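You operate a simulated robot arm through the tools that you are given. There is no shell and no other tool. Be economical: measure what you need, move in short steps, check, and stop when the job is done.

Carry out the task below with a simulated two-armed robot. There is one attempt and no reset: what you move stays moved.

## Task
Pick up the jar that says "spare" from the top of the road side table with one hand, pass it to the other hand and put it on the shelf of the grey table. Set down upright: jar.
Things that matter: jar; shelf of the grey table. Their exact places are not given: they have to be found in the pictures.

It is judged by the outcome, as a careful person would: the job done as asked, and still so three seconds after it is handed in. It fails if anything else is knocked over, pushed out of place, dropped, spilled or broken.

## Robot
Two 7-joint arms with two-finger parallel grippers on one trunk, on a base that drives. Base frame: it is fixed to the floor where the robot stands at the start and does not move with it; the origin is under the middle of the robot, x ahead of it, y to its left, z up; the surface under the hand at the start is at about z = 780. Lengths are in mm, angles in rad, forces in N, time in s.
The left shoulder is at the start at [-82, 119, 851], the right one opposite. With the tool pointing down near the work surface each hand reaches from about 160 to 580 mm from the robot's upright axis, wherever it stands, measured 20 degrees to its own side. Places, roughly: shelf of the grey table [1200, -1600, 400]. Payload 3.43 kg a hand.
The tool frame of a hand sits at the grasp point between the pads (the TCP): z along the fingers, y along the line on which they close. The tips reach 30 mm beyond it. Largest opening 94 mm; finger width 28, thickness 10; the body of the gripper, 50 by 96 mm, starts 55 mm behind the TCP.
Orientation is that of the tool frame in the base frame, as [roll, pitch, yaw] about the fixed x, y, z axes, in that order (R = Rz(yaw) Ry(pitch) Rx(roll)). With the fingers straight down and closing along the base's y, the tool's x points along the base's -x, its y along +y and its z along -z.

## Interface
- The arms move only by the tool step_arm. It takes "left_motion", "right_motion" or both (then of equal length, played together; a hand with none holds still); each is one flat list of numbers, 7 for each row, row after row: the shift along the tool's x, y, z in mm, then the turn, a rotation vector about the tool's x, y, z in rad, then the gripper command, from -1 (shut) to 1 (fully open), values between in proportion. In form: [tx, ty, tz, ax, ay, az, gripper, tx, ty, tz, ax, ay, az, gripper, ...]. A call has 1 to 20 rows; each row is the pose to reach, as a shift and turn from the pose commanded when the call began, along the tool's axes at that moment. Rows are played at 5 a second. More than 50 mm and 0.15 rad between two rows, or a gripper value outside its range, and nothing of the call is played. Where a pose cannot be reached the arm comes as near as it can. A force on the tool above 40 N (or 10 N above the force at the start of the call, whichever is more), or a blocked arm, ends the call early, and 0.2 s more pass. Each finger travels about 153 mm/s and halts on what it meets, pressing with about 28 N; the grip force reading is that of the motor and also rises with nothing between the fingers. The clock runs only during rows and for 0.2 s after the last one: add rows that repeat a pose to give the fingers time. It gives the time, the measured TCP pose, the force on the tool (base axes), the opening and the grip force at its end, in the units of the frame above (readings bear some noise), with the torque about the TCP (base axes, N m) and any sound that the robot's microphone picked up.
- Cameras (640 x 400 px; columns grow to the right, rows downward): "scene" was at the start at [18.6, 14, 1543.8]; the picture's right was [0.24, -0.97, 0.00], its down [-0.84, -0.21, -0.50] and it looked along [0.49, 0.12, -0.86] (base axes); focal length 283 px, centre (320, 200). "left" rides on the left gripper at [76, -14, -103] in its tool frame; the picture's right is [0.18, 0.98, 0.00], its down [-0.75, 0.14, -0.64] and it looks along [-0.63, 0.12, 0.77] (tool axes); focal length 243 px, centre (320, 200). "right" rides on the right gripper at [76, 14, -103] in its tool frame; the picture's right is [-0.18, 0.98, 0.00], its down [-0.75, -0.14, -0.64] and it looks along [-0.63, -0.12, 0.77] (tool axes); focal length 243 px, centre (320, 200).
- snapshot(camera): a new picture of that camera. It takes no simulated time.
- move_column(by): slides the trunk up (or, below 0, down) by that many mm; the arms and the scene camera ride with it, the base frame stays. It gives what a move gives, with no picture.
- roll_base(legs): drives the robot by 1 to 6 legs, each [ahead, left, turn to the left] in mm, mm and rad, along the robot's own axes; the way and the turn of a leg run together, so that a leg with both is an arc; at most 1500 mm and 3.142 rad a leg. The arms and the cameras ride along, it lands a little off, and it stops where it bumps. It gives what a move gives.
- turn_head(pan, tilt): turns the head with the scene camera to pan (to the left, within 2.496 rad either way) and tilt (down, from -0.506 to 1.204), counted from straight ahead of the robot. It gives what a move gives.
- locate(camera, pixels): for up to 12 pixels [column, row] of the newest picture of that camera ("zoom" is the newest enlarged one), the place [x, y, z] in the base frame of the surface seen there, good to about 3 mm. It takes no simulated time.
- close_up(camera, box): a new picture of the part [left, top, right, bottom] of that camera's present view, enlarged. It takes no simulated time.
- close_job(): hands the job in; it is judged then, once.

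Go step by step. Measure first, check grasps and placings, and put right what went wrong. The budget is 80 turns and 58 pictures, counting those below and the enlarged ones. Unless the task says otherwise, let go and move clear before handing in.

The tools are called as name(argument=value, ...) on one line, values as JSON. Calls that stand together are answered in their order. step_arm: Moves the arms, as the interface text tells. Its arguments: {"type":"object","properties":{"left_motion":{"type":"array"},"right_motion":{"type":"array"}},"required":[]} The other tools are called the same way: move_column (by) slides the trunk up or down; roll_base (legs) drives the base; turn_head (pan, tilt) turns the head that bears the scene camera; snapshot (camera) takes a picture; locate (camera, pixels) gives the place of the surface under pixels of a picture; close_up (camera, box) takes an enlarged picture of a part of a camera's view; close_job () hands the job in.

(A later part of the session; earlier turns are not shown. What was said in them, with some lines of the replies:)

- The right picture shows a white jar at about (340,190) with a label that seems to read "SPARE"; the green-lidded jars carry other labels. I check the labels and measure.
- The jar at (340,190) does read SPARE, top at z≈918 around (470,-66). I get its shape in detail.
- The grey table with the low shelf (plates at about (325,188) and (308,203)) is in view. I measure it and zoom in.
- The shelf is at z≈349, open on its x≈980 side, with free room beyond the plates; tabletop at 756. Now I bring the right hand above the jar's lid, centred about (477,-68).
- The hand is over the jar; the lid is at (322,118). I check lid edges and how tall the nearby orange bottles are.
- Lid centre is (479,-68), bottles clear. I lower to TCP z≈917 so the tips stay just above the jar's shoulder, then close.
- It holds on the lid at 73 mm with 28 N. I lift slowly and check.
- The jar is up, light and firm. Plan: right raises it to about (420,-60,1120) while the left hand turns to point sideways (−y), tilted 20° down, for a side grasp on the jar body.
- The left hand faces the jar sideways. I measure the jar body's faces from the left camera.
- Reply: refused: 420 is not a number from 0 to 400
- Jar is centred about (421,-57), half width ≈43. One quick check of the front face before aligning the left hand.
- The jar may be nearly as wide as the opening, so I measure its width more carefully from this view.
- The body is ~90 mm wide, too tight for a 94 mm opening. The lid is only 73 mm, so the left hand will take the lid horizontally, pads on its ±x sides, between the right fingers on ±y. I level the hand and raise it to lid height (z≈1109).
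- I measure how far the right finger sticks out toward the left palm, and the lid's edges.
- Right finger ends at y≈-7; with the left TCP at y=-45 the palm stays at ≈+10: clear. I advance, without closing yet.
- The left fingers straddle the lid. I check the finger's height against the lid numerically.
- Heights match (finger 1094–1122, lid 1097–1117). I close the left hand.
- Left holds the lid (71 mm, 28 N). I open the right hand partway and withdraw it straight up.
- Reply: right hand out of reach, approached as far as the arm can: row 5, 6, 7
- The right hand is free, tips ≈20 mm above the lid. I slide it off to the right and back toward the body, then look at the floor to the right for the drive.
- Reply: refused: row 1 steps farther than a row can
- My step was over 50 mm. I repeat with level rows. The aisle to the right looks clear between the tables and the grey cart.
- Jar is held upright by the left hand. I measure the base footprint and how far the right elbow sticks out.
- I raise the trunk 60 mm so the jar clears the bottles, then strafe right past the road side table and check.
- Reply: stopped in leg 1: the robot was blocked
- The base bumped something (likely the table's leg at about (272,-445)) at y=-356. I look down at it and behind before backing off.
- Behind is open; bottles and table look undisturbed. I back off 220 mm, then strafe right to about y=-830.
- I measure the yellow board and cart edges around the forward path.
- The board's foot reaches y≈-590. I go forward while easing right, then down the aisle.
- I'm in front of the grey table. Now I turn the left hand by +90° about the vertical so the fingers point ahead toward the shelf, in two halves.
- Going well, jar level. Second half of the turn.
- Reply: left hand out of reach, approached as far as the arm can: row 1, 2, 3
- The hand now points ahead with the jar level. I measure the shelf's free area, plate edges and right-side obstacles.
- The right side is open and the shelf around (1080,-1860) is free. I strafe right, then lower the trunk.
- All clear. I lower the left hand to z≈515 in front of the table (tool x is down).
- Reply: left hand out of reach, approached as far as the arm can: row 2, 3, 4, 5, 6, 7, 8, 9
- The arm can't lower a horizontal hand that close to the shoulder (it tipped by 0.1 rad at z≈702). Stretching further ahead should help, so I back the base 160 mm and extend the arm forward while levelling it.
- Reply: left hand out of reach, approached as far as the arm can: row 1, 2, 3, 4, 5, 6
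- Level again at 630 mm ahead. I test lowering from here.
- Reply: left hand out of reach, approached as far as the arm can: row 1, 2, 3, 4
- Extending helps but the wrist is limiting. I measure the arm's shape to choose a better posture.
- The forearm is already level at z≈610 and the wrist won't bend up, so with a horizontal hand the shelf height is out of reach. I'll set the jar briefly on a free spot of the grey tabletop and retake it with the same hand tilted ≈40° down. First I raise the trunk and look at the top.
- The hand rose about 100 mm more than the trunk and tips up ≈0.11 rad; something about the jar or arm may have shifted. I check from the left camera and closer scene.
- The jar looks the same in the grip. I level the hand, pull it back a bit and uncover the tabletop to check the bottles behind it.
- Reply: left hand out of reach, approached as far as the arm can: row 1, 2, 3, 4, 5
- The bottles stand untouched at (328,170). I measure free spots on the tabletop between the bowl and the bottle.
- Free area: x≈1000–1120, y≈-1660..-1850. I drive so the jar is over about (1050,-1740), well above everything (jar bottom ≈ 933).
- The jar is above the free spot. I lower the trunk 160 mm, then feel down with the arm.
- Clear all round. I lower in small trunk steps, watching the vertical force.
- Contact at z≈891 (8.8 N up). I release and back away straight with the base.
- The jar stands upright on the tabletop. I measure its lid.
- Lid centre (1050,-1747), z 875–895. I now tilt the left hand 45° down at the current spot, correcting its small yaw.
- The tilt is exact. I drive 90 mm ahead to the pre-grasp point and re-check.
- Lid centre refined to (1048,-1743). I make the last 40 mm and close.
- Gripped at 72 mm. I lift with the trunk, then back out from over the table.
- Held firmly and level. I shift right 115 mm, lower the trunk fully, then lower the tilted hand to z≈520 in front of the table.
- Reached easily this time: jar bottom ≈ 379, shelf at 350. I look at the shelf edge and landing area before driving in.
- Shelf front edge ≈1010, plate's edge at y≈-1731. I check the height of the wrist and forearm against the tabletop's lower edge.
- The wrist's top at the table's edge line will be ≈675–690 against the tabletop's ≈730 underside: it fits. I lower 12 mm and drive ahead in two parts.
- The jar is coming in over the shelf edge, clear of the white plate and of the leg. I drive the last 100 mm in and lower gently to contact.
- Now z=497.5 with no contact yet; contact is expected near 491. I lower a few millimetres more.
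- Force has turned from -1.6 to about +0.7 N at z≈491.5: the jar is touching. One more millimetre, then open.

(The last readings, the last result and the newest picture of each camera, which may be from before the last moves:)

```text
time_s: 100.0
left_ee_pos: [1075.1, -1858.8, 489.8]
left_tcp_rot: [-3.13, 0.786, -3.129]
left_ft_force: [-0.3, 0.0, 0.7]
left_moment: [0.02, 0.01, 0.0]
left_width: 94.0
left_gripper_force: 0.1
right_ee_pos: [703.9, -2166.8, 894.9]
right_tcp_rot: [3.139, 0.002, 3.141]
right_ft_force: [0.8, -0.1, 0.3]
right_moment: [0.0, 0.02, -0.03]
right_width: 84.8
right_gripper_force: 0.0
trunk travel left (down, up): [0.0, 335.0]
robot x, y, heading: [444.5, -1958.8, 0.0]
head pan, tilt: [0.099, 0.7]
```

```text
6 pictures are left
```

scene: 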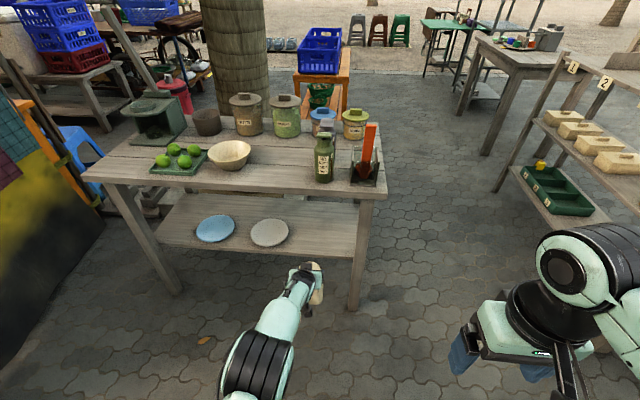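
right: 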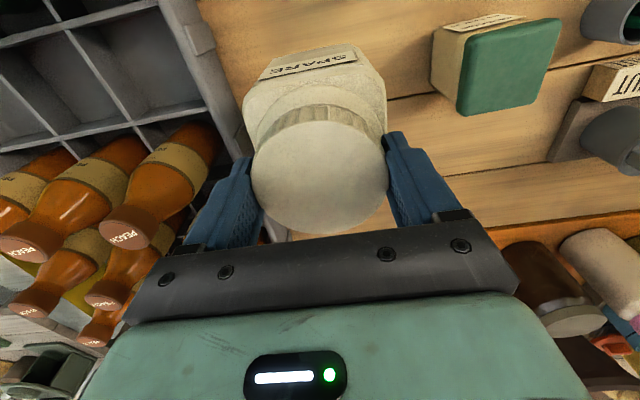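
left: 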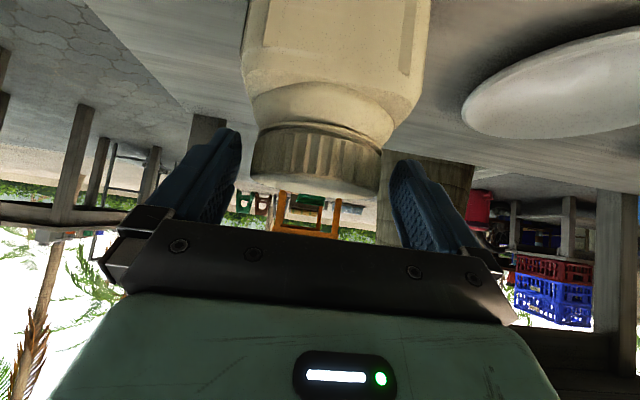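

The fingers are clear on both sides of the lid. I back straight out with the base and check the result.

roll_base(legs=[[-240, 0, 0]])

close_up(camera="scene", box=[180, 120, 420, 300])

snapshot(camera="left")

```text
time_s: 101.8
left_ee_pos: [830.3, -1860.3, 489.8]
left_tcp_rot: [-3.131, 0.787, -3.132]
left_ft_force: [0.1, 0.2, 0.3]
left_moment: [-0.01, 0.0, -0.01]
left_width: 93.9
left_gripper_force: 0.1
right_ee_pos: [458.3, -2165.9, 893.8]
right_tcp_rot: [3.138, 0.002, 3.137]
right_ft_force: [0.2, 0.0, 0.2]
right_moment: [-0.02, -0.03, 0.04]
right_width: 84.9
right_gripper_force: 0.0
trunk travel left (down, up): [0.0, 335.0]
robot x, y, heading: [200.3, -1957.5, -0.006]
head pan, tilt: [0.099, 0.7]
```

```text
2.22 times, centred on (300, 210) of scene
```

zoom: 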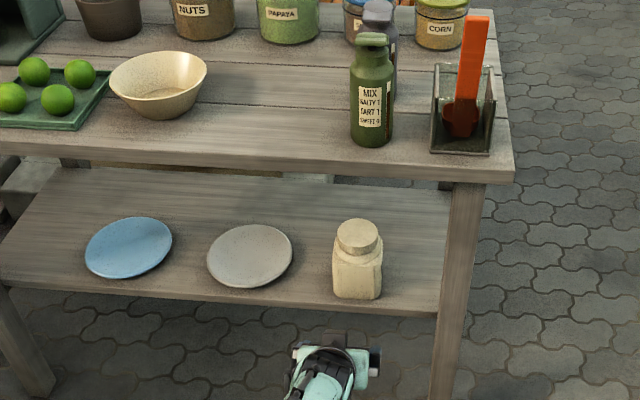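

```text
4 pictures are left
```

left: 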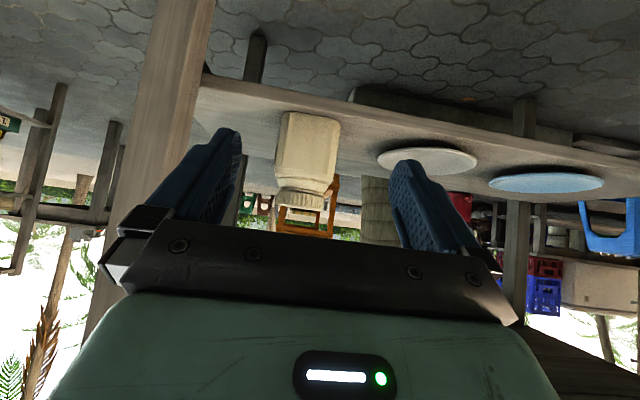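

The jar stands upright on the shelf next to the undisturbed plates, and both hands are clear; I hand in.

close_job()

```text
The job is handed in.
```

The "spare" jar is upright on the shelf of the grey table, after being picked up with the right hand and passed to the left.

- **Extra set-down:** The left hand could not get down to shelf height while held level. I set the jar briefly on the grey tabletop and the same hand picked it up again, tilted.
- **Bump while driving:** On the way, the base bumped something at the road side table, probably a table leg. In the pictures afterwards, nothing looked moved or knocked over.
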